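You operate a simulated robot arm through the tools that you are given. There is no shell and no other tool.

You run a simulated robot arm. Do the job below in one go: nothing can be reset, and whatever is moved stays where it is left.

## Task
Swap the green sleeve in the sleeve holder for the purple one from the teal box and clamp it tight.
Fine: the green one goes in the done tray; shut the sliding box lid. Where these are worked on the way, their far stop is far enough and under half their travel is too little: sliding box lid.

It is judged by the outcome, as a careful person would: the job done as asked, and still so three seconds after it is handed in. It fails if anything else is knocked over, pushed out of place, dropped, spilled or broken. Lids that push on must go on centred and level and be pressed home; caps that screw on are set level and turned clockwise until they are tight.

## Robot
A 7-joint arm with a fingered hand, fixed in place. Base frame: the origin is at the foot of the arm, x ahead of it, y to its left, z up. Lengths are in m, angles in rad, forces in N, time in s.
With the tool pointing down near the work surface it reaches from about 0.34 to 0.7 m from the base axis. Its first joint turns from -1.204 to 3.002 rad. Payload 3.4 kg.
The tool frame sits at the grasp point between the pads (the TCP): z along the fingers, y along the line on which they close. The tips reach 0.025 m beyond it. The gripper opens to 0.088 m. The gripper's body begins 0.029 m behind the TCP. The gripper is a hand of 4 fingers: y runs from the thumb to the fingers, the wrist lies at [-0.013, -0.097, -0.162] in the tool frame, and closing takes about 1.5 s.
Orientation is told as [roll, pitch, yaw] about the base's x, y, z axes, in that order, counted from this pose: with the fingers straight down and the wrist toward the robot, the tool's x, y and z point along [0, 1, 0], [1, 0, 0] and [0, 0, -1] of the base frame.

## Interface
- The arm moves only by the tool send_rows. Its argument "steps" is a list that holds one entry, the list of rows, each a list of 6 numbers: the shift along the base's x, y, z in units of 30 mm (1.0 is 30 mm), then the turn, a rotation vector about the base's x, y, z in units of 4 degrees (1.0 is 4 degrees). In form: [[[x, y, z, rx, ry, rz], ...]]. A call has 1 to 20 rows; each row shifts and turns the commanded pose from where the row before left it. "jaw" is the gripper command, from -1 (shut) to 1 (fully open), values between in proportion, set as the call begins (left out, the last holds). A call with a number of a shift or a turn outside -1 to 1 is refused whole. Rows are played at 5 a second. More than 0.05 m and 0.15 rad between two rows, or a gripper value outside its range, and nothing of the call is played. Where a pose cannot be reached the arm comes as near as it can. A force on the tool above 40 N (or 10 N above the force at the start of the call, whichever is more), or a blocked arm, ends the call early, and 0.2 s more pass. Each finger travels about 0.108 m/s and halts on what it meets, pressing with about 29 N; the grip force reading is that of the motor and also rises with nothing between the fingers. The clock runs only during rows and for 0.2 s after the last one: add rows that do not move to give the fingers time. It gives the time, the measured TCP pose, the force on the tool (base axes), the opening and the grip force at its end, in the units of the frame above (readings bear some noise), with the torque about the TCP (base axes, N m) and any sound that the robot's microphone picked up.
- Cameras (640 x 400 px; columns grow to the right, rows downward): "scene" is fixed at [0.4014, -0.651, 1.3999]; the picture's right is [0.98, 0.21, 0.00], its down [0.16, -0.76, -0.63] and it looks along [-0.13, 0.62, -0.77] (base axes); focal length 214 px, centre (320, 200). "wrist" rides on the gripper at [0.064, -0.083, -0.098] in the tool frame; the picture's right is [-0.62, 0.37, -0.69], its down [-0.71, -0.63, 0.30] and it looks along [-0.32, 0.68, 0.65] (tool axes); focal length 265 px, centre (320, 200). There is no depth. A picture from a camera that has moved, and an enlarged one, comes with that camera's place and axes in the base frame and with its lens.
- get_image(camera): a new picture of that camera. No time passes.
- lift_body(by): slides the trunk up (or, below 0, down) by that many m; the arm rides with it, the base frame stays. It gives what a move gives, with no picture.
- move_fingers(index, middle, ring, thumb_bend, thumb_turn): sets how far each is bent, from 0 (flat) to 100 (curled in); at 30 the hand is open as for a grip, at 70 the pads meet at the TCP. One left out holds its place. A second passes; each finger stops where it meets its share of the squeeze, and holds until it gets a number again. A gripper value or a shape takes the hand back. It gives what a move gives, with no picture; readings hold the bend of each and the force on the fingers (four entries, about 0 where the hand has none), thumb and palm. thumb_turn goes from beside the hand (0) to across from the fingers (100), as for a grip.
- hand_shape(shape): the hand has 4 fingers and takes this shape, open, in about a second: jaw (thumb against the fingers, like two jaws); tri (thumb and two fingers); tip (a fingertip pinch); poke (one finger out to press); point (the index stretched); flat (the hand flat); cup (the hand cupped); fist (a fist). The gripper value then closes the fingers along that shape, each until it touches; the sizes above hold for jaw. It gives what a move gives, with no picture.
- inspect(camera, box): a new picture of the part [left, top, right, bottom] of that camera's present view, enlarged. No time passes.
- sign_off(): hands the job in; it is judged then, once.

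Nothing tells you positions but the pictures and the camera data. Unless the task says otherwise, let go and move clear before handing in.

The tools are called after "Emit:" as name(argument=value, ...) on one line, values as JSON. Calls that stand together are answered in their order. send_rows: Moves the arm, as the interface text tells. Its arguments: {"type":"object","properties":{"steps":{"type":"array","items":{"type":"array","items":{"type":"array","items":{"type":"number"}}}},"jaw":{"type":"number"}},"required":["steps"]} The other tools are called the same way: lift_body (by) slides the trunk up or down; hand_shape (shape) gives the hand a shape; move_fingers (index, middle, ring, thumb_bend, thumb_turn) moves the fingers one by one; get_image (camera) takes a picture; inspect (camera, box) takes an enlarged picture of a part of a camera's view; sign_off () hands the job in.

At the start:

```text
time_s: 0.0
eef_pos: [0.3375, -0.1999, 1.1939]
orientation: [-0.001, 0.001, 0.001]
force: [0.2, 0.3, 0.1]
ft_torque: [-0.03, -0.02, -0.02]
finger_gap: 0.0874
finger_force: 0.0
shape: jaw
bend: [30.0, 30.0, 30.0, 30.0, 98.0]
finger forces: [0.0, 0.0, 0.0, 0.0, 0.0, 0.0]
trunk travel left (down, up): [-0.725, 0.115]
```

scene: 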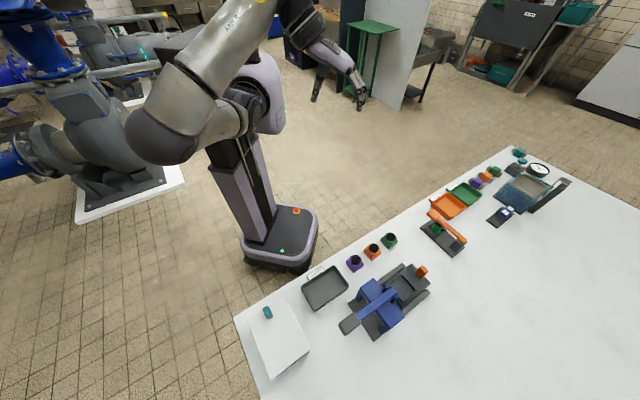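
wrist: 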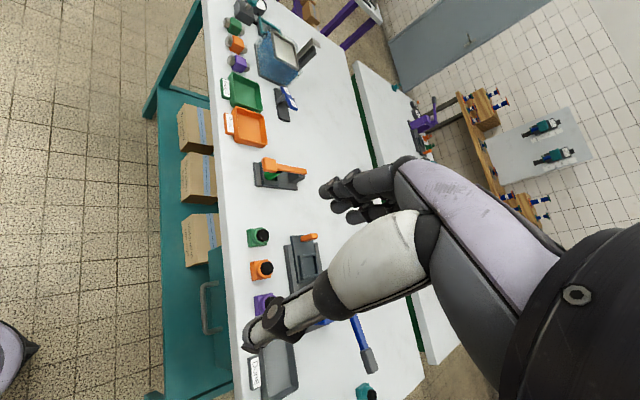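

I see a bench with several items: a sleeve holder, trays and coloured parts. I need closer views to identify the sleeve holder, teal box, sliding lid and done tray.

Emit:
inspect(camera="scene", box=[230, 220, 390, 390])

Emit:
inspect(camera="scene", box=[320, 220, 480, 340])

Emit:
inspect(camera="scene", box=[420, 130, 600, 250])

Emit:
inspect(camera="wrist", box=[200, 0, 360, 120])

Emit:
inspect(camera="wrist", box=[220, 140, 420, 400])

```text
2.35 times, centred on (310, 305) of scene
camera zoom: at [0.4014, -0.651, 1.3999], right [0.98, 0.21, 0.0], down [0.16, -0.76, -0.63], along [-0.13, 0.62, -0.77], focal length 505 px, centre (344, -47)
```

zoom: 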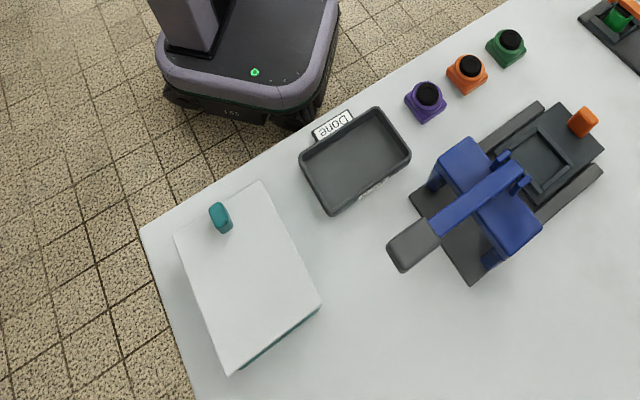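

```text
3.33 times, centred on (400, 280) of scene
camera zoom: at [0.4014, -0.651, 1.3999], right [0.98, 0.21, 0.0], down [0.16, -0.76, -0.63], along [-0.13, 0.62, -0.77], focal length 715 px, centre (53, -67)
```

zoom: 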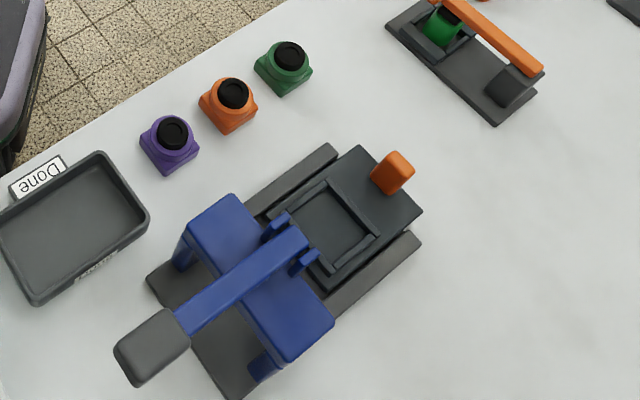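

```text
3.33 times, centred on (510, 190) of scene
camera zoom: at [0.4014, -0.651, 1.3999], right [0.98, 0.21, 0.0], down [0.16, -0.76, -0.63], along [-0.13, 0.62, -0.77], focal length 715 px, centre (-313, 233)
```

zoom: 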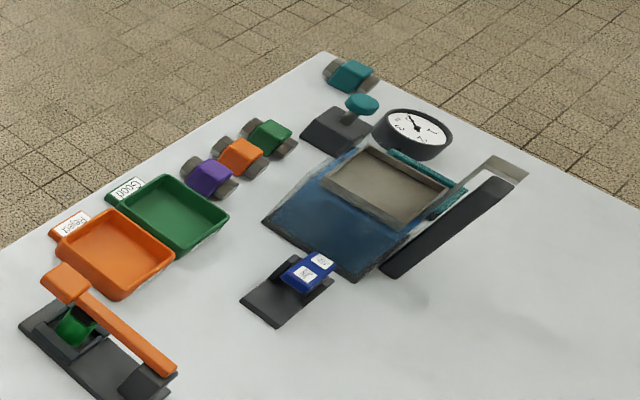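

```text
3.33 times, centred on (280, 60) of wrist
camera zoom: at [0.255, -0.1378, 1.2936], right [0.37, -0.62, 0.69], down [-0.63, -0.71, -0.3], along [0.68, -0.32, -0.65], focal length 885 px, centre (453, 667)
```

zoom: 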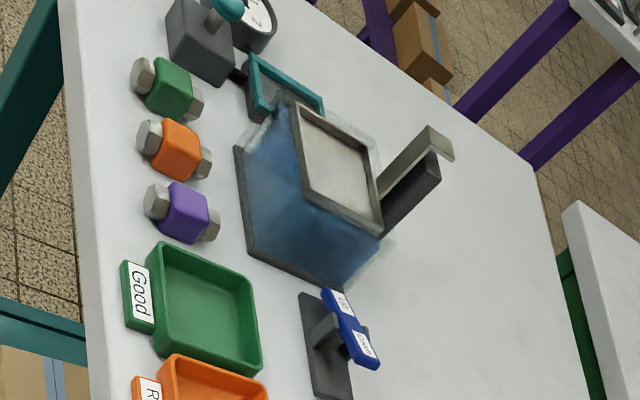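

```text
1.54 times, centred on (320, 270) of wrist
camera zoom: at [0.255, -0.1378, 1.2936], right [0.37, -0.62, 0.69], down [-0.63, -0.71, -0.3], along [0.68, -0.32, -0.65], focal length 408 px, centre (320, 92)
```

zoom: 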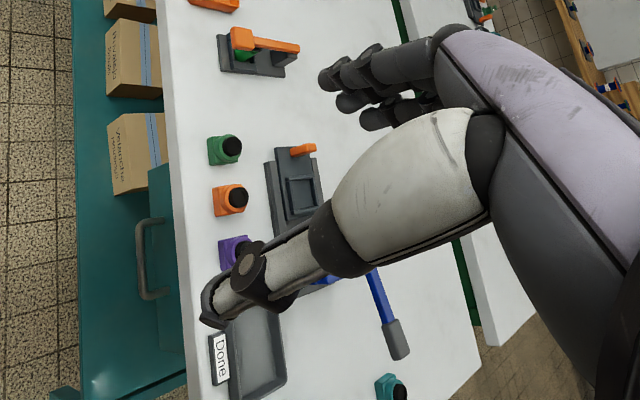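

The white-lidded box at the lower left is the teal box, and the dark tray labelled "Done" sits beside it. The holder with the orange bar seems to hold a green sleeve. I'll lower the trunk a bit and turn the hand toward the bench for close-up views.

Emit:
lift_body(by=-0.12)

Emit:
send_rows(steps=[[[0.5, 0.3, 0, 0, 0, -0.9375], [0.5, 0.3, 0, 0, 0, -0.9375], [0.5, 0.3, 0, 0, 0, -0.9375], [0.5, 0.3, 0, 0, 0, -0.9375], [0.5, 0.3, 0, 0, 0, -0.9375], [0.5, 0.3, 0, 0, 0, -0.9375], [0.5, 0.3, 0, 0, 0, -0.9375], [0.5, 0.3, 0, 0, 0, -0.9375], [0.5, 0.3, 0, 0, 0, -0.9375], [0.5, 0.3, 0, 0, 0, -0.9375], [0.5, 0.3, 0, 0, 0, -0.9375], [0.5, 0.3, 0, 0, 0, -0.9375]]])

Emit:
get_image(camera="wrist")

Emit:
get_image(camera="scene")

```text
time_s: 1.5
eef_pos: [0.3381, -0.2004, 1.0742]
orientation: [0.0, 0.0, 0.001]
force: [-0.4, 0.4, -0.1]
ft_torque: [-0.02, -0.02, -0.02]
finger_gap: 0.0876
finger_force: 0.1
shape: jaw
bend: [30.0, 30.0, 30.0, 30.0, 98.0]
finger forces: [0.1, 0.0, 0.1, 0.0, 0.1, 0.0]
trunk travel left (down, up): [-0.605, 0.235]
```

```text
time_s: 4.1
eef_pos: [0.5193, -0.0937, 1.0743]
orientation: [0.001, -0.002, -0.785]
force: [-0.5, 0.2, 0.1]
ft_torque: [0.02, 0.02, -0.04]
finger_gap: 0.0875
finger_force: 0.1
shape: jaw
bend: [30.0, 30.0, 30.0, 30.0, 98.0]
finger forces: [0.0, 0.0, 0.0, 0.0, 0.0, 0.0]
trunk travel left (down, up): [-0.605, 0.235]
```

```text
taken
camera wrist: at [0.5058, 0.0113, 1.1732], right [-0.18, -0.7, 0.69], down [-0.95, -0.06, -0.3], along [0.25, -0.71, -0.65], focal length 265 px, centre (320, 200)
```

wrist: 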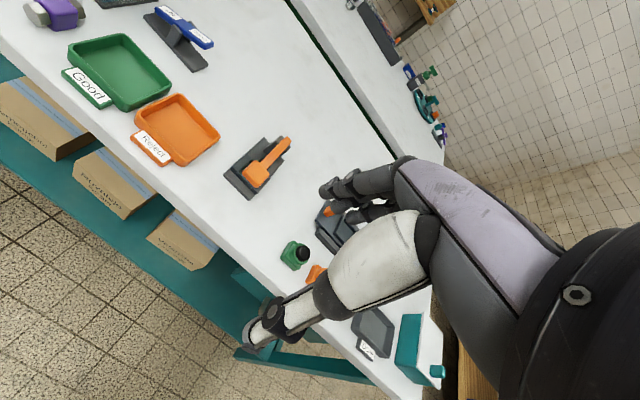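

```text
taken
```

scene: 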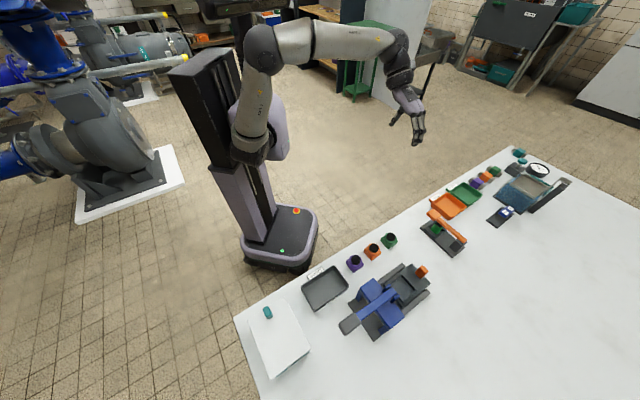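

The holder with the orange bar is now in view of the wrist camera, and I'll enlarge it together with the other items.

Emit:
inspect(camera="wrist", box=[210, 120, 310, 210])

Emit:
inspect(camera="wrist", box=[260, 180, 460, 400])

Emit:
inspect(camera="scene", box=[405, 195, 485, 265])

Emit:
inspect(camera="scene", box=[335, 250, 445, 345])

```text
4.44 times, centred on (260, 165) of wrist
camera zoom: at [0.5058, 0.0113, 1.1732], right [-0.18, -0.7, 0.69], down [-0.95, -0.06, -0.3], along [0.25, -0.71, -0.65], focal length 1180 px, centre (587, 356)
```

zoom: 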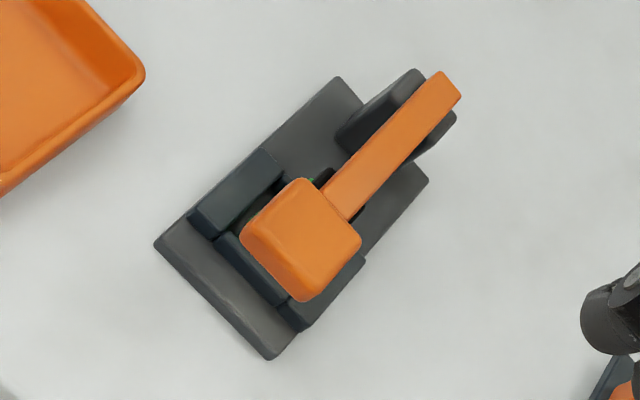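

```text
1.82 times, centred on (360, 290) of wrist
camera zoom: at [0.5058, 0.0113, 1.1732], right [-0.18, -0.7, 0.69], down [-0.95, -0.06, -0.3], along [0.25, -0.71, -0.65], focal length 483 px, centre (247, 36)
```

zoom: 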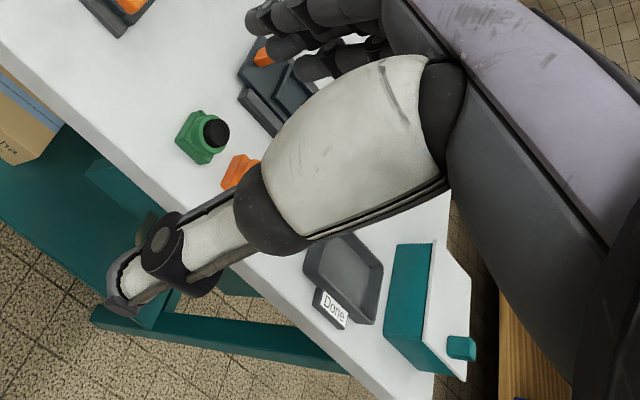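

```text
5.71 times, centred on (445, 230) of scene
camera zoom: at [0.4014, -0.651, 1.3999], right [0.98, 0.21, 0.0], down [0.16, -0.76, -0.63], along [-0.13, 0.62, -0.77], focal length 1226 px, centre (-394, 29)
```

zoom: 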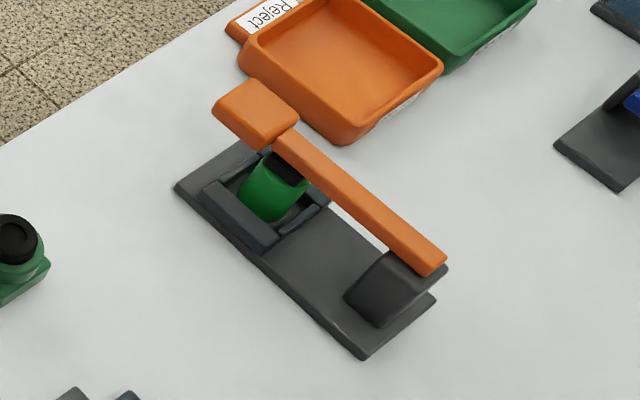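

```text
4.21 times, centred on (390, 298) of scene
camera zoom: at [0.4014, -0.651, 1.3999], right [0.98, 0.21, 0.0], down [0.16, -0.76, -0.63], along [-0.13, 0.62, -0.77], focal length 903 px, centre (25, -210)
```

zoom: 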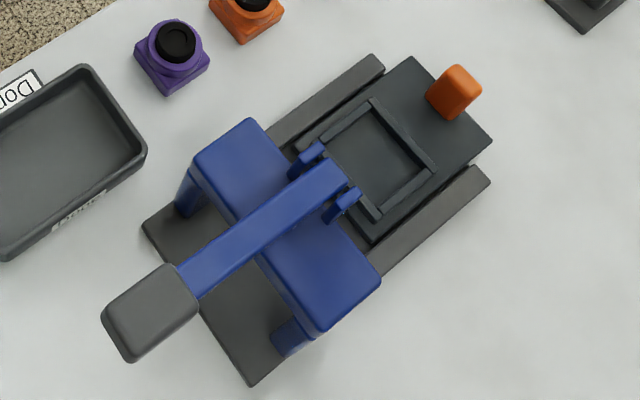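

The holder has a lever with an orange knob over the green sleeve, hinged on the far side, with the knob at about (0.66, -0.21, 0.857). I'll move in lower for a closer look.

Emit:
send_rows(steps=[[[0.48, 0.132, -0.967, 0, 0, 0], [0.48, 0.132, -0.967, 0, 0, 0], [0.48, 0.132, -0.967, 0, 0, 0], [0.48, 0.132, -0.967, 0, 0, 0], [0.48, 0.132, -0.967, 0, 0, 0]]])

Emit:
get_image(camera="wrist")

Emit:
inspect(camera="scene", box=[380, 180, 500, 265])

```text
time_s: 5.3
eef_pos: [0.5936, -0.078, 0.9391]
orientation: [0.032, 0.011, -0.797]
force: [0.4, -0.7, 1.0]
ft_torque: [0.04, 0.0, -0.01]
finger_gap: 0.0878
finger_force: 0.0
shape: jaw
bend: [30.0, 30.0, 30.0, 30.0, 98.0]
finger forces: [0.0, 0.1, 0.1, 0.0, 0.0, 0.0]
trunk travel left (down, up): [-0.605, 0.235]
```

```text
taken
camera wrist: at [0.5794, 0.0222, 1.0402], right [-0.2, -0.72, 0.67], down [-0.95, -0.04, -0.32], along [0.26, -0.7, -0.67], focal length 265 px, centre (320, 200)
```

wrist: 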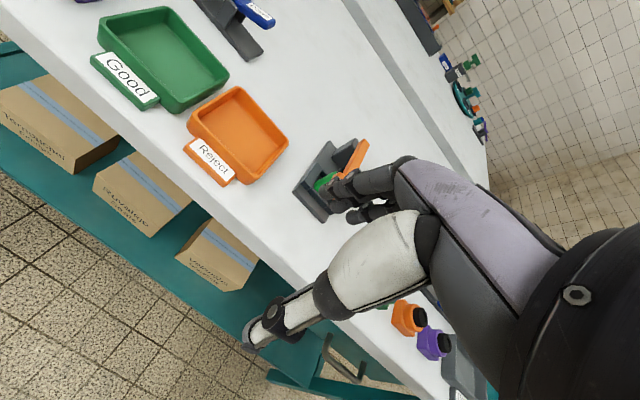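

```text
4.71 times, centred on (440, 222) of scene
camera zoom: at [0.4014, -0.651, 1.3999], right [0.98, 0.21, 0.0], down [0.16, -0.76, -0.63], along [-0.13, 0.62, -0.77], focal length 1009 px, centre (-245, 94)
```

zoom: 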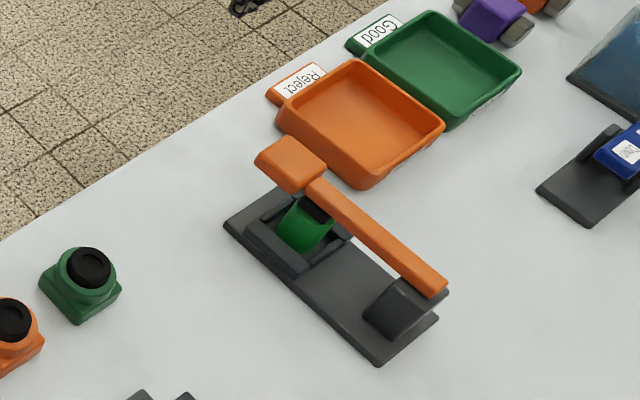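

The arm did not quite reach the commanded pose, so the trunk is likely too high. I'll raise the hand and then lower the trunk so the arm works in a better range.

Emit:
send_rows(steps=[[[0, 0, 1, 0, 0, 0], [0, 0, 1, 0, 0, 0], [0, 0, 1, 0, 0, 0], [0, 0, 1, 0, 0, 0], [0, 0, 1, 0, 0, 0], [0, 0, 1, 0, 0, 0], [0, 0, 0, 0, 0, 0]]])

Emit:
lift_body(by=-0.2)

Emit:
get_image(camera="wrist")

Emit:
get_image(camera="scene")

```text
time_s: 6.9
eef_pos: [0.5911, -0.0764, 1.1115]
orientation: [0.007, 0.004, -0.788]
force: [0.1, 0.6, 0.0]
ft_torque: [0.01, 0.0, 0.01]
finger_gap: 0.0878
finger_force: 0.0
shape: jaw
bend: [30.0, 30.0, 30.0, 30.0, 98.0]
finger forces: [0.1, 0.0, 0.1, 0.0, 0.0, 0.0]
trunk travel left (down, up): [-0.605, 0.235]
```

```text
time_s: 9.1
eef_pos: [0.5916, -0.0763, 0.9097]
orientation: [0.008, 0.005, -0.792]
force: [-0.5, 0.1, -0.3]
ft_torque: [-0.01, -0.03, -0.01]
finger_gap: 0.0877
finger_force: 0.1
shape: jaw
bend: [30.0, 30.0, 30.0, 30.0, 98.0]
finger forces: [0.0, 0.1, 0.1, 0.0, 0.0, 0.0]
trunk travel left (down, up): [-0.405, 0.435]
```

```text
taken
camera wrist: at [0.5782, 0.0262, 1.0098], right [-0.18, -0.7, 0.69], down [-0.95, -0.05, -0.31], along [0.25, -0.71, -0.66], focal length 265 px, centre (320, 200)
```

wrist: 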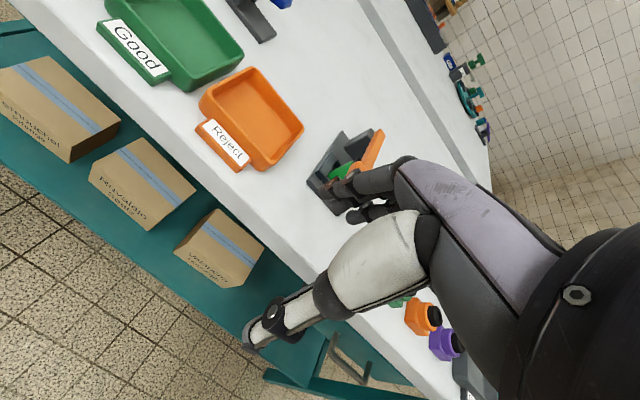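

```text
taken
```

scene: 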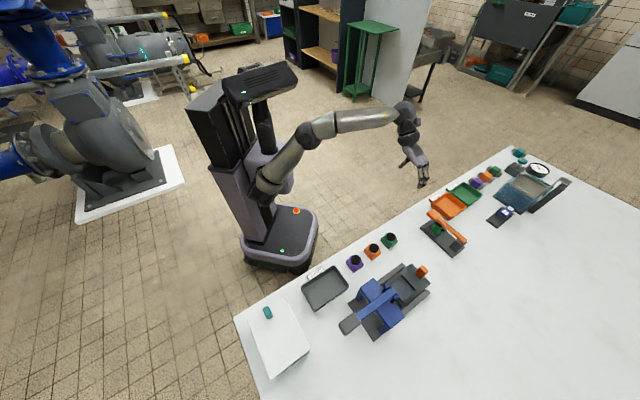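

The holder is partly behind the fingers, so I'll shift the hand along the bench to get a clear line of sight to it.

Emit:
send_rows(steps=[[[-0.73, -0.495, 0, 0, 0, 0], [-0.73, -0.495, 0, 0, 0, 0], [-0.73, -0.495, 0, 0, 0, 0], [-0.73, -0.495, 0, 0, 0, 0], [0, 0, 0, 0, 0, 0]]])

Emit:
get_image(camera="wrist")

Emit:
inspect(camera="wrist", box=[240, 20, 400, 140])

```text
time_s: 10.3
eef_pos: [0.5115, -0.1338, 0.9118]
orientation: [0.011, 0.008, -0.786]
force: [0.0, 0.3, 0.2]
ft_torque: [-0.02, -0.02, -0.01]
finger_gap: 0.0876
finger_force: 0.2
shape: jaw
bend: [30.0, 30.0, 30.0, 30.0, 98.0]
finger forces: [0.0, 0.0, 0.0, 0.0, 0.0, 0.1]
out of reach, approached as far as the arm can: row 4
trunk travel left (down, up): [-0.405, 0.435]
```

```text
taken
camera wrist: at [0.4974, -0.0319, 1.0123], right [-0.18, -0.71, 0.68], down [-0.95, -0.06, -0.31], along [0.26, -0.7, -0.66], focal length 265 px, centre (320, 200)
```

wrist: 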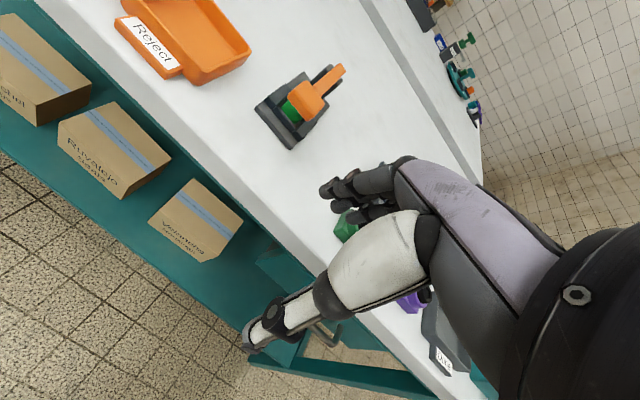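

```text
3.33 times, centred on (320, 80) of wrist
camera zoom: at [0.4974, -0.0319, 1.0123], right [-0.18, -0.71, 0.68], down [-0.95, -0.06, -0.31], along [0.26, -0.7, -0.66], focal length 885 px, centre (320, 600)
```

zoom: 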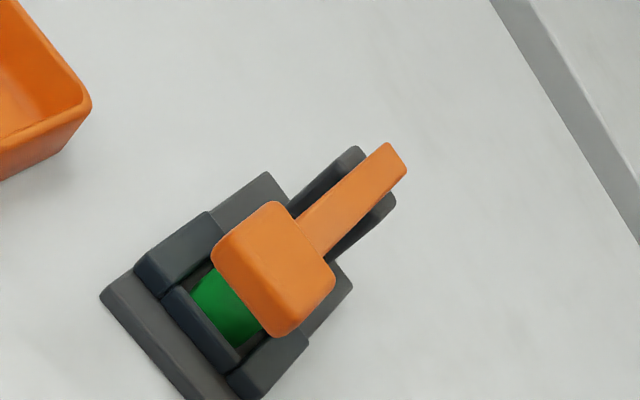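

The lever is horizontal (clamped) at z ≈ 0.86, with its hinge on the far side. Next I'll move the hand toward the white-lidded teal box to see how its lid works.

Emit:
send_rows(steps=[[[-0.89, -0.763, 0.3, 0, 0, 0], [-0.89, -0.763, 0.3, 0, 0, 0], [-0.89, -0.763, 0.3, 0, 0, 0], [-0.89, -0.763, 0.3, 0, 0, 0], [-0.89, -0.763, 0.3, 0, 0, 0], [-0.89, -0.763, 0.3, 0, 0, 0], [-0.89, -0.763, 0.3, 0, 0, 0], [-0.89, -0.763, 0.3, 0, 0, 0], [-0.89, -0.763, 0.3, 0, 0, 0], [0, 0, 0, 0, 0, 0]]])

Emit:
get_image(camera="wrist")

Emit:
get_image(camera="scene")

```text
time_s: 12.5
eef_pos: [0.5101, -0.1337, 0.9107]
orientation: [0.008, 0.009, -0.787]
force: [0.7, -0.1, 0.1]
ft_torque: [0.01, 0.01, 0.01]
finger_gap: 0.0878
finger_force: 0.0
shape: jaw
bend: [30.0, 30.0, 30.0, 30.0, 98.0]
finger forces: [0.1, 0.0, 0.0, 0.1, 0.1, 0.0]
out of reach, approached as far as the arm can: row 1, 2, 3, 4, 5, 6, 7, 8, 9
trunk travel left (down, up): [-0.405, 0.435]
```

```text
taken
camera wrist: at [0.4985, -0.0328, 1.0111], right [-0.18, -0.71, 0.68], down [-0.95, -0.05, -0.3], along [0.25, -0.71, -0.66], focal length 265 px, centre (320, 200)
```

wrist: 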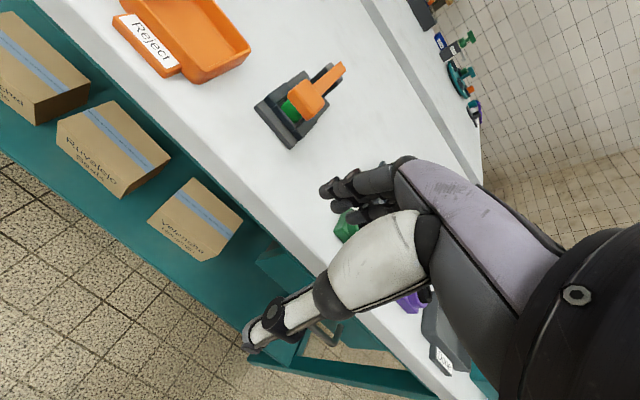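

```text
taken
```

scene: 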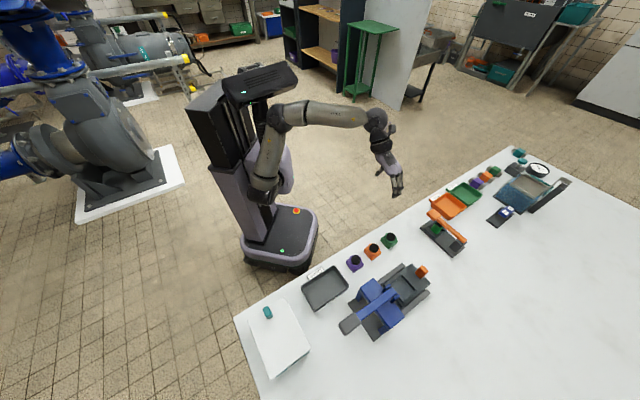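

The arm reports that it is stuck at a joint limit here. I'll test single motions, up first and then a yaw back, to see what frees it.

Emit:
send_rows(steps=[[[0, 0, 1, 0, 0, 0], [0, 0, 1, 0, 0, 0], [0, 0, 0, 0, 0, 0]]])

Emit:
send_rows(steps=[[[0, 0, 0, 0, 0, 1], [0, 0, 0, 0, 0, 1], [0, 0, 0, 0, 0, 1], [0, 0, 0, 0, 0, 0]]])

Emit:
send_rows(steps=[[[0, -1, 0, 0, 0, 0], [0, -1, 0, 0, 0, 0], [0, 0, 0, 0, 0, 0]]])

```text
time_s: 13.3
eef_pos: [0.5114, -0.1328, 0.9724]
orientation: [0.0, -0.003, -0.786]
force: [0.6, -0.3, 1.0]
ft_torque: [0.01, 0.02, 0.01]
finger_gap: 0.0879
finger_force: 0.0
shape: jaw
bend: [30.0, 30.0, 30.0, 30.0, 98.0]
finger forces: [0.1, 0.0, 0.0, 0.0, 0.0, 0.1]
trunk travel left (down, up): [-0.405, 0.435]
```

```text
time_s: 14.3
eef_pos: [0.5106, -0.1329, 0.9719]
orientation: [0.002, 0.0, -0.574]
force: [0.9, -0.4, -0.3]
ft_torque: [0.0, 0.05, 0.01]
finger_gap: 0.0878
finger_force: 0.1
shape: jaw
bend: [30.0, 30.0, 30.0, 30.0, 98.0]
finger forces: [0.1, 0.0, 0.0, 0.0, 0.1, 0.0]
trunk travel left (down, up): [-0.405, 0.435]
```

```text
time_s: 15.1
eef_pos: [0.5102, -0.1922, 0.9723]
orientation: [-0.001, 0.0, -0.575]
force: [0.2, 1.0, 0.3]
ft_torque: [-0.02, 0.01, 0.0]
finger_gap: 0.088
finger_force: 0.1
shape: jaw
bend: [30.0, 30.0, 30.0, 30.0, 98.0]
finger forces: [0.1, 0.0, 0.0, 0.1, 0.0, 0.0]
trunk travel left (down, up): [-0.405, 0.435]
```

Motion is free again. I'll swing over toward the white-lidded box while turning the hand to face it.

Emit:
send_rows(steps=[[[-0.89, -0.55, 0, 0, 0, -0.6], [-0.89, -0.55, 0, 0, 0, -0.6], [-0.89, -0.55, 0, 0, 0, -0.6], [-0.89, -0.55, 0, 0, 0, -0.6], [-0.89, -0.55, 0, 0, 0, -0.6], [-0.89, -0.55, 0, 0, 0, -0.6], [-0.89, -0.55, 0, 0, 0, -0.6], [-0.89, -0.55, 0, 0, 0, -0.6], [-0.89, -0.55, 0, 0, 0, -0.6], [0, 0, 0, 0, 0, 0]]])

Emit:
get_image(camera="wrist")

```text
time_s: 17.3
eef_pos: [0.3237, -0.3812, 0.9998]
orientation: [0.003, 0.002, -0.954]
force: [-0.4, 0.3, -0.1]
ft_torque: [0.0, 0.0, 0.01]
finger_gap: 0.0877
finger_force: 0.1
shape: jaw
bend: [30.0, 30.0, 30.0, 30.0, 98.0]
finger forces: [0.0, 0.1, 0.1, 0.0, 0.0, 0.0]
out of reach, approached as far as the arm can: row 2, 3, 4, 5, 6, 7
trunk travel left (down, up): [-0.405, 0.435]
```

```text
taken
camera wrist: at [0.3278, -0.2759, 1.0984], right [-0.29, -0.66, 0.69], down [-0.95, 0.1, -0.3], along [0.13, -0.74, -0.65], focal length 265 px, centre (320, 200)
```

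wrist: 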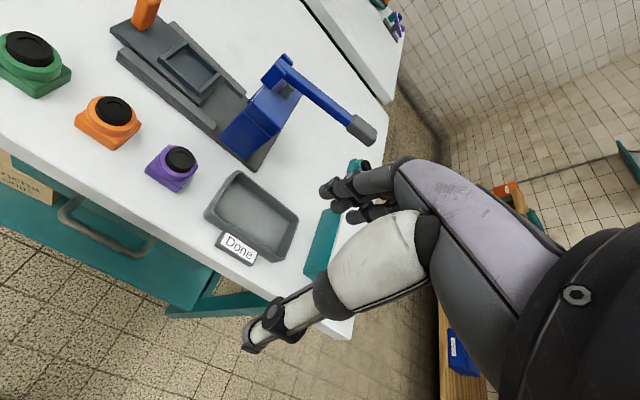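

The white-lidded box is just behind the fingers in this view. I'll shift further along the bench toward it, in small moves.

Emit:
send_rows(steps=[[[-0.8, -0.3, 0.3, 0, 0, 0], [-0.8, -0.3, 0.3, 0, 0, 0], [-0.8, -0.3, 0.3, 0, 0, 0], [-0.8, -0.3, 0.3, 0, 0, 0], [0, 0, 0, 0, 0, 0]]])

Emit:
get_image(camera="wrist")

Emit:
get_image(camera="scene")

```text
time_s: 18.5
eef_pos: [0.2268, -0.4124, 1.037]
orientation: [-0.005, -0.006, -0.951]
force: [0.8, 0.4, 0.2]
ft_torque: [-0.05, -0.02, -0.01]
finger_gap: 0.0877
finger_force: 0.1
shape: jaw
bend: [30.0, 30.0, 30.0, 30.0, 98.0]
finger forces: [0.0, 0.1, 0.1, 0.1, 0.0, 0.0]
trunk travel left (down, up): [-0.405, 0.435]
```

```text
taken
camera wrist: at [0.2301, -0.3076, 1.134], right [-0.29, -0.65, 0.7], down [-0.95, 0.1, -0.31], along [0.13, -0.75, -0.65], focal length 265 px, centre (320, 200)
```

wrist: 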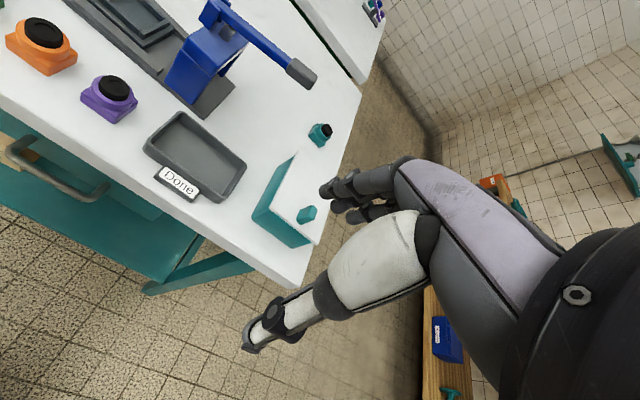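

```text
taken
```

scene: 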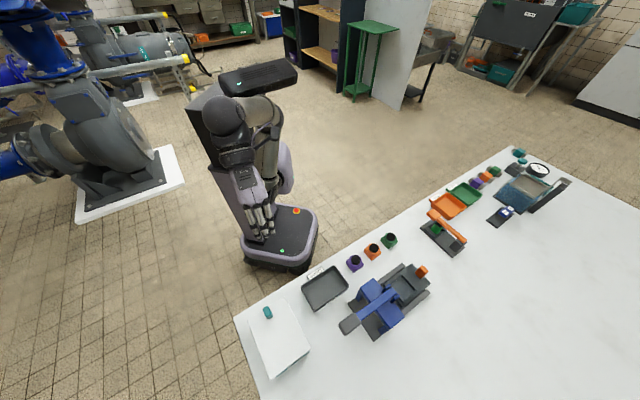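

The box, its white lid and the teal knob are visible now. I'll enlarge them.

Emit:
inspect(camera="wrist", box=[235, 110, 365, 260])

Emit:
inspect(camera="scene", box=[230, 290, 330, 390])

Emit:
inspect(camera="wrist", box=[60, 0, 260, 210])

```text
2.67 times, centred on (300, 185) of wrist
camera zoom: at [0.2301, -0.3076, 1.134], right [-0.29, -0.65, 0.7], down [-0.95, 0.1, -0.31], along [0.13, -0.75, -0.65], focal length 708 px, centre (373, 240)
```

zoom: 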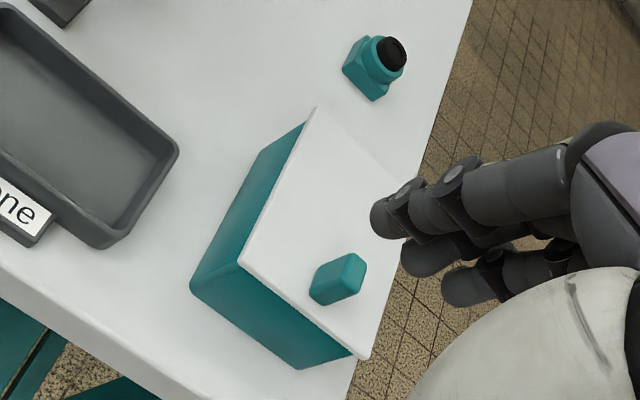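

```text
4.00 times, centred on (280, 340) of scene
camera zoom: at [0.4014, -0.651, 1.3999], right [0.98, 0.21, 0.0], down [0.16, -0.76, -0.63], along [-0.13, 0.62, -0.77], focal length 858 px, centre (480, -360)
```

zoom: 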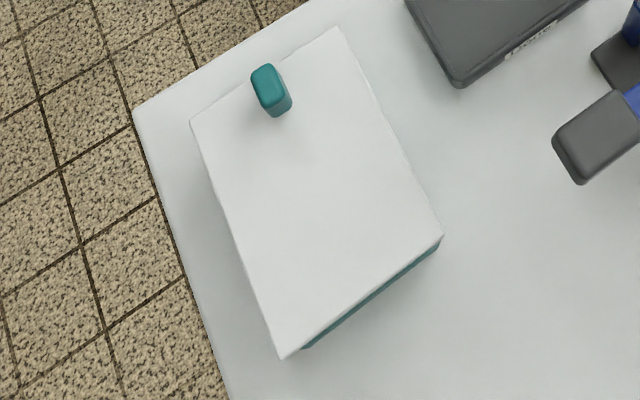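

```text
1.90 times, centred on (160, 105) of wrist
camera zoom: at [0.2301, -0.3076, 1.134], right [-0.29, -0.65, 0.7], down [-0.95, 0.1, -0.31], along [0.13, -0.75, -0.65], focal length 506 px, centre (625, 381)
```

zoom: 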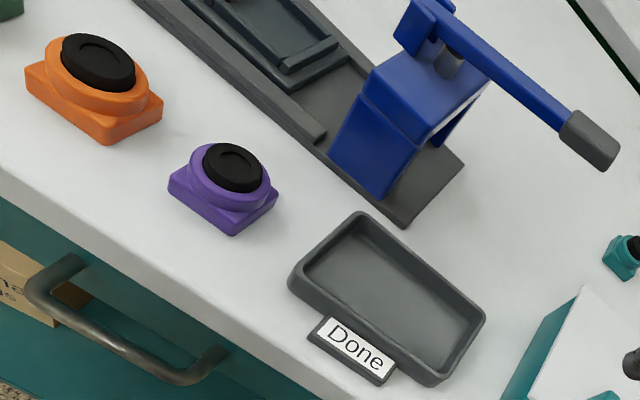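

The box has a flat white lid at z ≈ 0.857 covering n = 0.575–0.698, measured outward from the robot across the bench. The teal knob stands near its robot-side end at about (0.268, -0.571). I'll lower the trunk so the arm can work at bench height there.

Emit:
lift_body(by=-0.13)

Emit:
get_image(camera="wrist")

```text
time_s: 20.1
eef_pos: [0.2264, -0.4125, 0.9055]
orientation: [-0.003, -0.006, -0.952]
force: [0.6, 0.4, 0.5]
ft_torque: [0.01, 0.0, 0.04]
finger_gap: 0.0876
finger_force: 0.2
shape: jaw
bend: [30.0, 30.0, 30.0, 30.0, 98.0]
finger forces: [0.0, 0.0, 0.1, 0.1, 0.1, 0.1]
trunk travel left (down, up): [-0.275, 0.565]
```

```text
taken
camera wrist: at [0.2304, -0.3079, 1.0037], right [-0.29, -0.66, 0.7], down [-0.95, 0.1, -0.31], along [0.13, -0.75, -0.65], focal length 265 px, centre (320, 200)
```

wrist: 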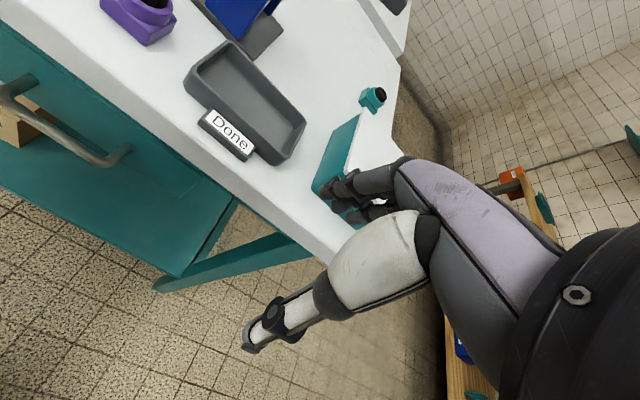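

I'll go above the lid knob with the thumb and fingers lined up along the lid's long side.

Emit:
send_rows(steps=[[[0.233, -0.88, 0.2, 0, 0, 0.4], [0.233, -0.88, 0.2, 0, 0, 0.4], [0.233, -0.88, 0.2, 0, 0, 0.4], [0.233, -0.88, 0.2, 0, 0, 0.4], [0.233, -0.88, 0.2, 0, 0, 0.4], [0.233, -0.88, 0.2, 0, 0, 0.4], [0, 0, 0, 0, 0, 0]]])

Emit:
get_image(camera="wrist")

Emit:
get_image(camera="scene")

```text
time_s: 21.6
eef_pos: [0.2652, -0.5629, 0.9332]
orientation: [0.002, 0.002, -0.794]
force: [0.0, 0.7, 1.1]
ft_torque: [-0.01, 0.0, 0.01]
finger_gap: 0.0877
finger_force: 0.2
shape: jaw
bend: [30.0, 30.0, 30.0, 30.0, 98.0]
finger forces: [0.0, 0.0, 0.1, 0.0, 0.0, 0.0]
out of reach, approached as far as the arm can: row 6
trunk travel left (down, up): [-0.275, 0.565]
```

```text
taken
camera wrist: at [0.2513, -0.4601, 1.033], right [-0.18, -0.7, 0.69], down [-0.95, -0.05, -0.3], along [0.25, -0.71, -0.66], focal length 265 px, centre (320, 200)
```

wrist: 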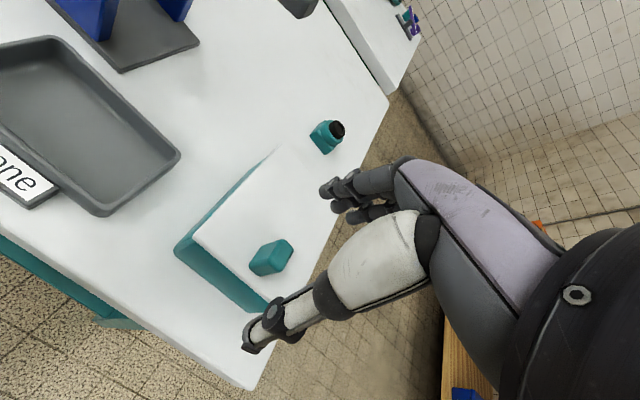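

```text
taken
```

scene: 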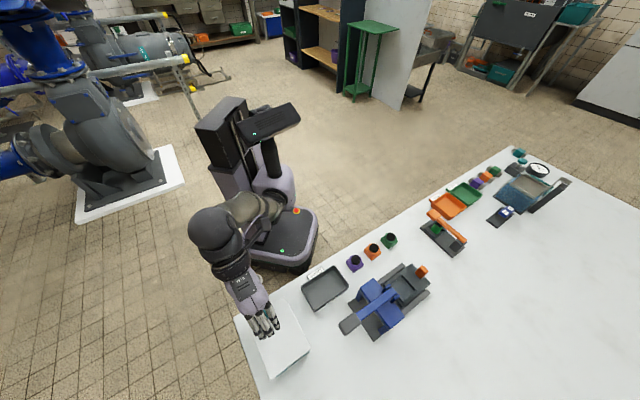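

I'm nearly above the knob. I'll zoom in to place it exactly between thumb and fingers.

Emit:
inspect(camera="wrist", box=[160, 130, 400, 370])

Emit:
inspect(camera="scene", box=[220, 270, 330, 380])

```text
1.67 times, centred on (280, 250) of wrist
camera zoom: at [0.2513, -0.4601, 1.033], right [-0.18, -0.7, 0.69], down [-0.95, -0.05, -0.3], along [0.25, -0.71, -0.66], focal length 442 px, centre (387, 117)
```

zoom: 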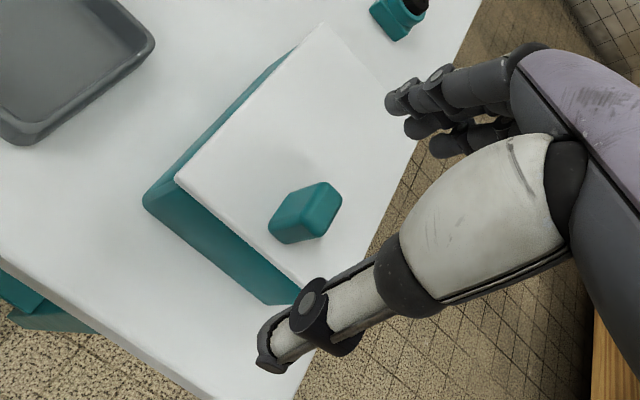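

```text
3.64 times, centred on (275, 325) of scene
camera zoom: at [0.4014, -0.651, 1.3999], right [0.98, 0.21, 0.0], down [0.16, -0.76, -0.63], along [-0.13, 0.62, -0.77], focal length 780 px, centre (484, -254)
```

zoom: 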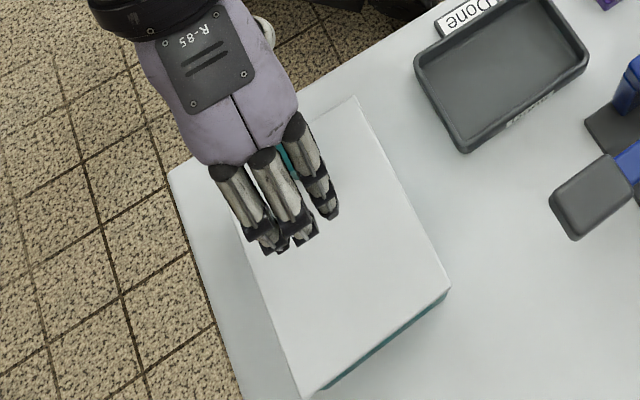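

The knob's centre is at about (0.2675, -0.573), already between thumb and fingers. I'll descend around it slowly.

Emit:
send_rows(steps=[[[0, -0.1, -0.5, 0, 0, 0], [0, -0.1, -0.5, 0, 0, 0], [0, -0.1, -0.5, 0, 0, 0], [0, 0, 0, 0, 0, 0]]])

Emit:
inspect(camera="wrist", box=[160, 130, 400, 370])

```text
time_s: 22.6
eef_pos: [0.264, -0.5706, 0.8886]
orientation: [-0.001, -0.001, -0.785]
force: [-0.3, -0.9, -0.1]
ft_torque: [0.0, -0.03, -0.01]
finger_gap: 0.0878
finger_force: 0.1
shape: jaw
bend: [30.0, 30.0, 30.0, 30.0, 98.0]
finger forces: [0.0, 0.0, 0.0, 0.1, 0.0, 0.0]
trunk travel left (down, up): [-0.275, 0.565]
```

```text
1.67 times, centred on (280, 250) of wrist
camera zoom: at [0.2506, -0.4677, 0.9879], right [-0.18, -0.7, 0.69], down [-0.95, -0.06, -0.3], along [0.25, -0.71, -0.65], focal length 442 px, centre (387, 117)
```

zoom: 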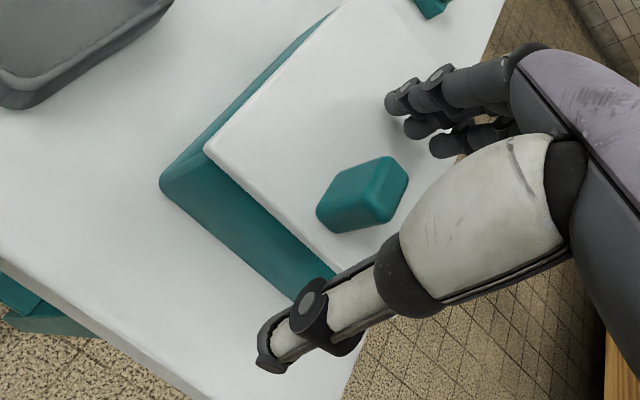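

The descent worked and the knob sits between thumb and fingertips. I'll close gently on it and check the readings.

Emit:
send_rows(steps=[[[0, 0, 0, 0, 0, 0], [0, 0, 0, 0, 0, 0], [0, 0, 0, 0, 0, 0], [0, 0, 0, 0, 0, 0], [0, 0, 0, 0, 0, 0], [0, 0, 0, 0, 0, 0], [0, 0, 0, 0, 0, 0]]], jaw=-0.3)

Emit:
get_image(camera="wrist")

```text
time_s: 24.2
eef_pos: [0.2657, -0.5715, 0.8881]
orientation: [-0.002, 0.0, -0.786]
force: [0.3, -0.7, -1.1]
ft_torque: [0.0, 0.01, 0.0]
finger_gap: 0.031
finger_force: 0.1
shape: jaw
bend: [74.0, 51.0, 48.0, 73.0, 100.0]
finger forces: [0.0, 0.0, 0.0, 0.1, 0.1, 0.0]
trunk travel left (down, up): [-0.275, 0.565]
```

```text
taken
camera wrist: at [0.2506, -0.4677, 0.988], right [-0.18, -0.7, 0.69], down [-0.95, -0.06, -0.3], along [0.25, -0.71, -0.65], focal length 265 px, centre (320, 200)
```

wrist: 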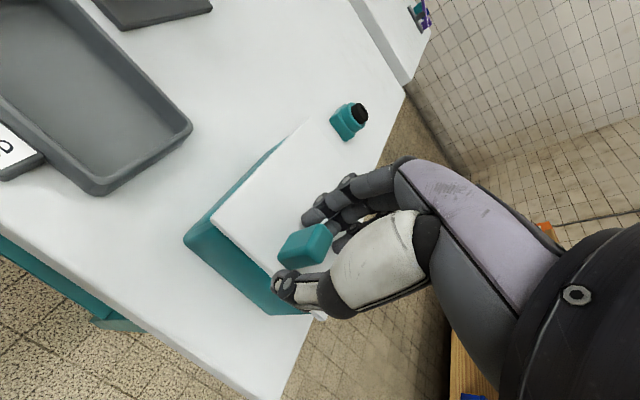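

Emit:
inspect(camera="wrist", box=[220, 160, 400, 330])

Emit:
inspect(camera="scene", box=[230, 290, 310, 360])

```text
2.35 times, centred on (310, 245) of wrist
camera zoom: at [0.2506, -0.4677, 0.988], right [-0.18, -0.7, 0.69], down [-0.95, -0.06, -0.3], along [0.25, -0.71, -0.65], focal length 624 px, centre (344, 94)
```

zoom: 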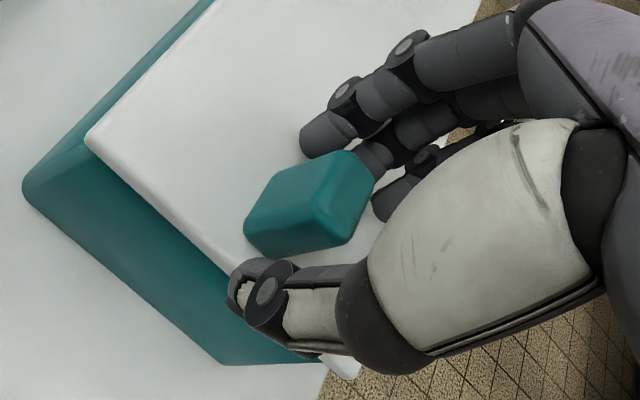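

```text
5.71 times, centred on (270, 325) of scene
camera zoom: at [0.4014, -0.651, 1.3999], right [0.98, 0.21, 0.0], down [0.16, -0.76, -0.63], along [-0.13, 0.62, -0.77], focal length 1226 px, centre (606, -514)
```

zoom: 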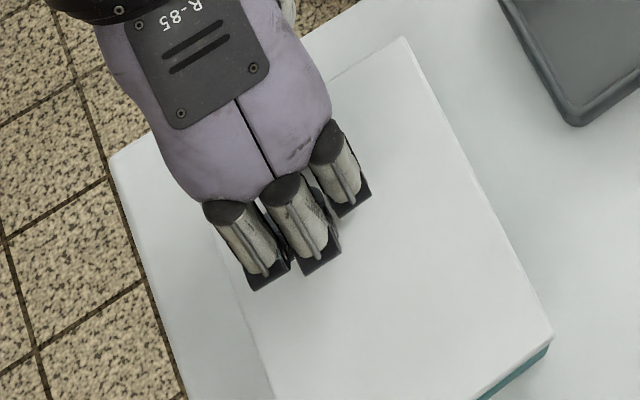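

Emit:
send_rows(steps=[[[0, 0, 0, 0, 0, 0], [0, 0, 0, 0, 0, 0], [0, 0, 0, 0, 0, 0], [0, 0, 0, 0, 0, 0]]], jaw=-0.6)

Emit:
inspect(camera="wrist", box=[160, 130, 400, 370])

```text
time_s: 25.2
eef_pos: [0.2631, -0.5715, 0.8896]
orientation: [0.0, -0.001, -0.784]
force: [0.7, -0.6, 0.2]
ft_torque: [0.01, 0.01, 0.01]
finger_gap: 0.0183
finger_force: 0.1
shape: jaw
bend: [73.0, 58.0, 57.0, 74.0, 100.0]
finger forces: [0.7, 0.2, 0.0, 0.1, 0.9, 0.0]
trunk travel left (down, up): [-0.275, 0.565]
```

```text
1.67 times, centred on (280, 250) of wrist
camera zoom: at [0.2506, -0.4677, 0.988], right [-0.18, -0.7, 0.69], down [-0.95, -0.06, -0.3], along [0.25, -0.71, -0.65], focal length 442 px, centre (387, 117)
```

zoom: 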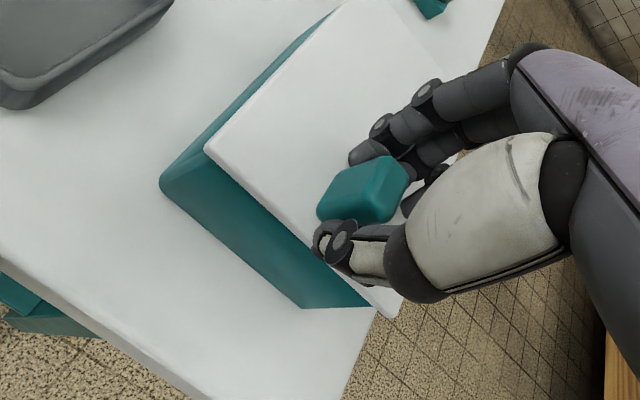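

The fingers lightly touch the knob on both sides. I'll try a small pull toward the robot (about 10 mm) and see if the lid slides.

Emit:
send_rows(steps=[[[-0.08, 0.08, 0, 0, 0, 0], [-0.08, 0.08, 0, 0, 0, 0], [-0.08, 0.08, 0, 0, 0, 0], [0, 0, 0, 0, 0, 0]]])

Emit:
inspect(camera="wrist", box=[160, 130, 400, 370])

Emit:
inspect(camera="scene", box=[230, 290, 330, 390])

```text
time_s: 26.2
eef_pos: [0.2578, -0.5657, 0.8891]
orientation: [0.001, 0.002, -0.785]
force: [3.8, -7.4, 1.6]
ft_torque: [-0.18, -0.09, -0.08]
finger_gap: 0.0194
finger_force: 0.0
shape: jaw
bend: [72.0, 57.0, 57.0, 74.0, 100.0]
finger forces: [5.9, 2.3, 0.0, 0.1, 0.0, 0.0]
trunk travel left (down, up): [-0.275, 0.565]
```

```text
1.67 times, centred on (280, 250) of wrist
camera zoom: at [0.2443, -0.4616, 0.9883], right [-0.18, -0.7, 0.69], down [-0.95, -0.06, -0.3], along [0.25, -0.71, -0.65], focal length 442 px, centre (387, 117)
```

zoom: 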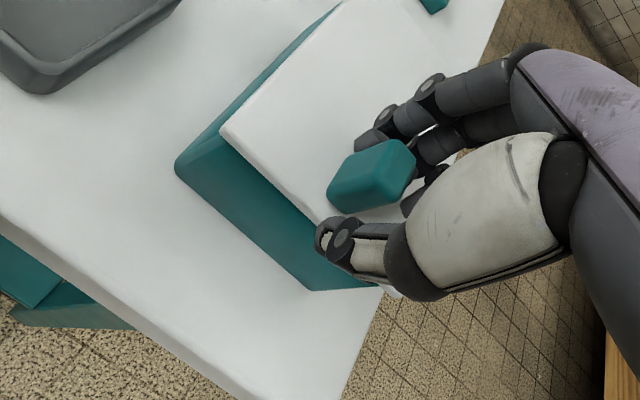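

```text
4.00 times, centred on (280, 340) of scene
camera zoom: at [0.4014, -0.651, 1.3999], right [0.98, 0.21, 0.0], down [0.16, -0.76, -0.63], along [-0.13, 0.62, -0.77], focal length 858 px, centre (480, -360)
```

zoom: 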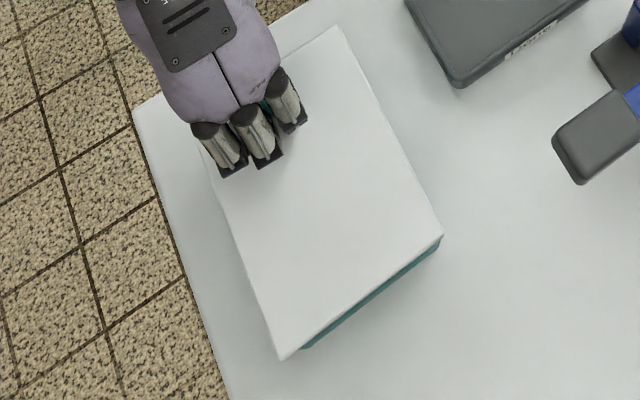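

With 8 N toward the robot the lid did not move, so I'll try pushing it away from the robot instead.

Emit:
send_rows(steps=[[[0.12, -0.12, 0, 0, 0, 0], [0.12, -0.12, 0, 0, 0, 0], [0.12, -0.12, 0, 0, 0, 0], [0.12, -0.12, 0, 0, 0, 0], [0, 0, 0, 0, 0, 0]]])

Emit:
inspect(camera="scene", box=[230, 290, 330, 390])

Emit:
inspect(camera="wrist", box=[160, 130, 400, 370])

```text
time_s: 27.4
eef_pos: [0.272, -0.5782, 0.8901]
orientation: [-0.001, 0.001, -0.785]
force: [-0.6, 0.1, -0.5]
ft_torque: [0.02, 0.04, 0.0]
finger_gap: 0.0179
finger_force: 0.0
shape: jaw
bend: [73.0, 59.0, 57.0, 73.0, 100.0]
finger forces: [0.6, 0.1, 0.1, 0.0, 0.9, 0.0]
trunk travel left (down, up): [-0.275, 0.565]
```

```text
4.00 times, centred on (280, 340) of scene
camera zoom: at [0.4014, -0.651, 1.3999], right [0.98, 0.21, 0.0], down [0.16, -0.76, -0.63], along [-0.13, 0.62, -0.77], focal length 858 px, centre (480, -360)
```

zoom: 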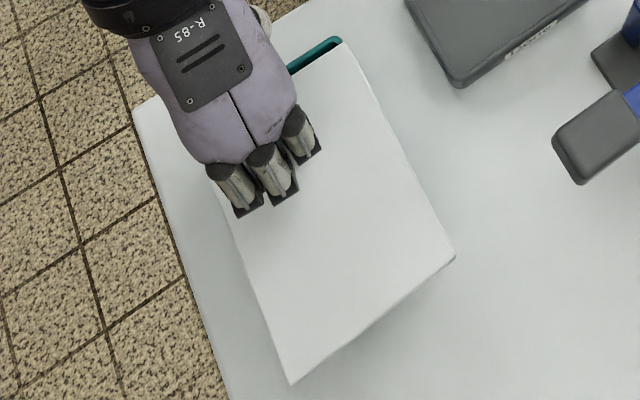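

```text
1.67 times, centred on (280, 250) of wrist
camera zoom: at [0.2581, -0.4755, 0.9892], right [-0.18, -0.7, 0.69], down [-0.95, -0.06, -0.3], along [0.25, -0.71, -0.65], focal length 442 px, centre (387, 117)
```

zoom: 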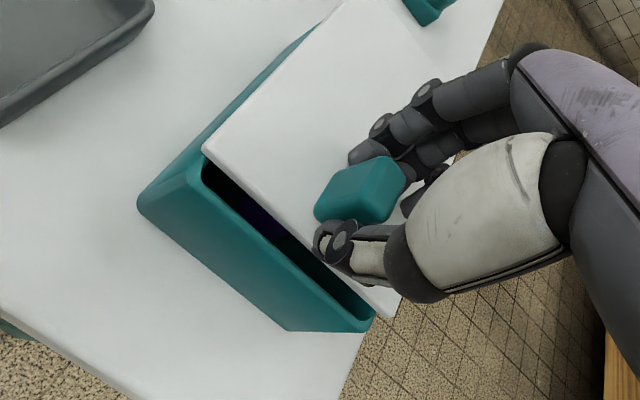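

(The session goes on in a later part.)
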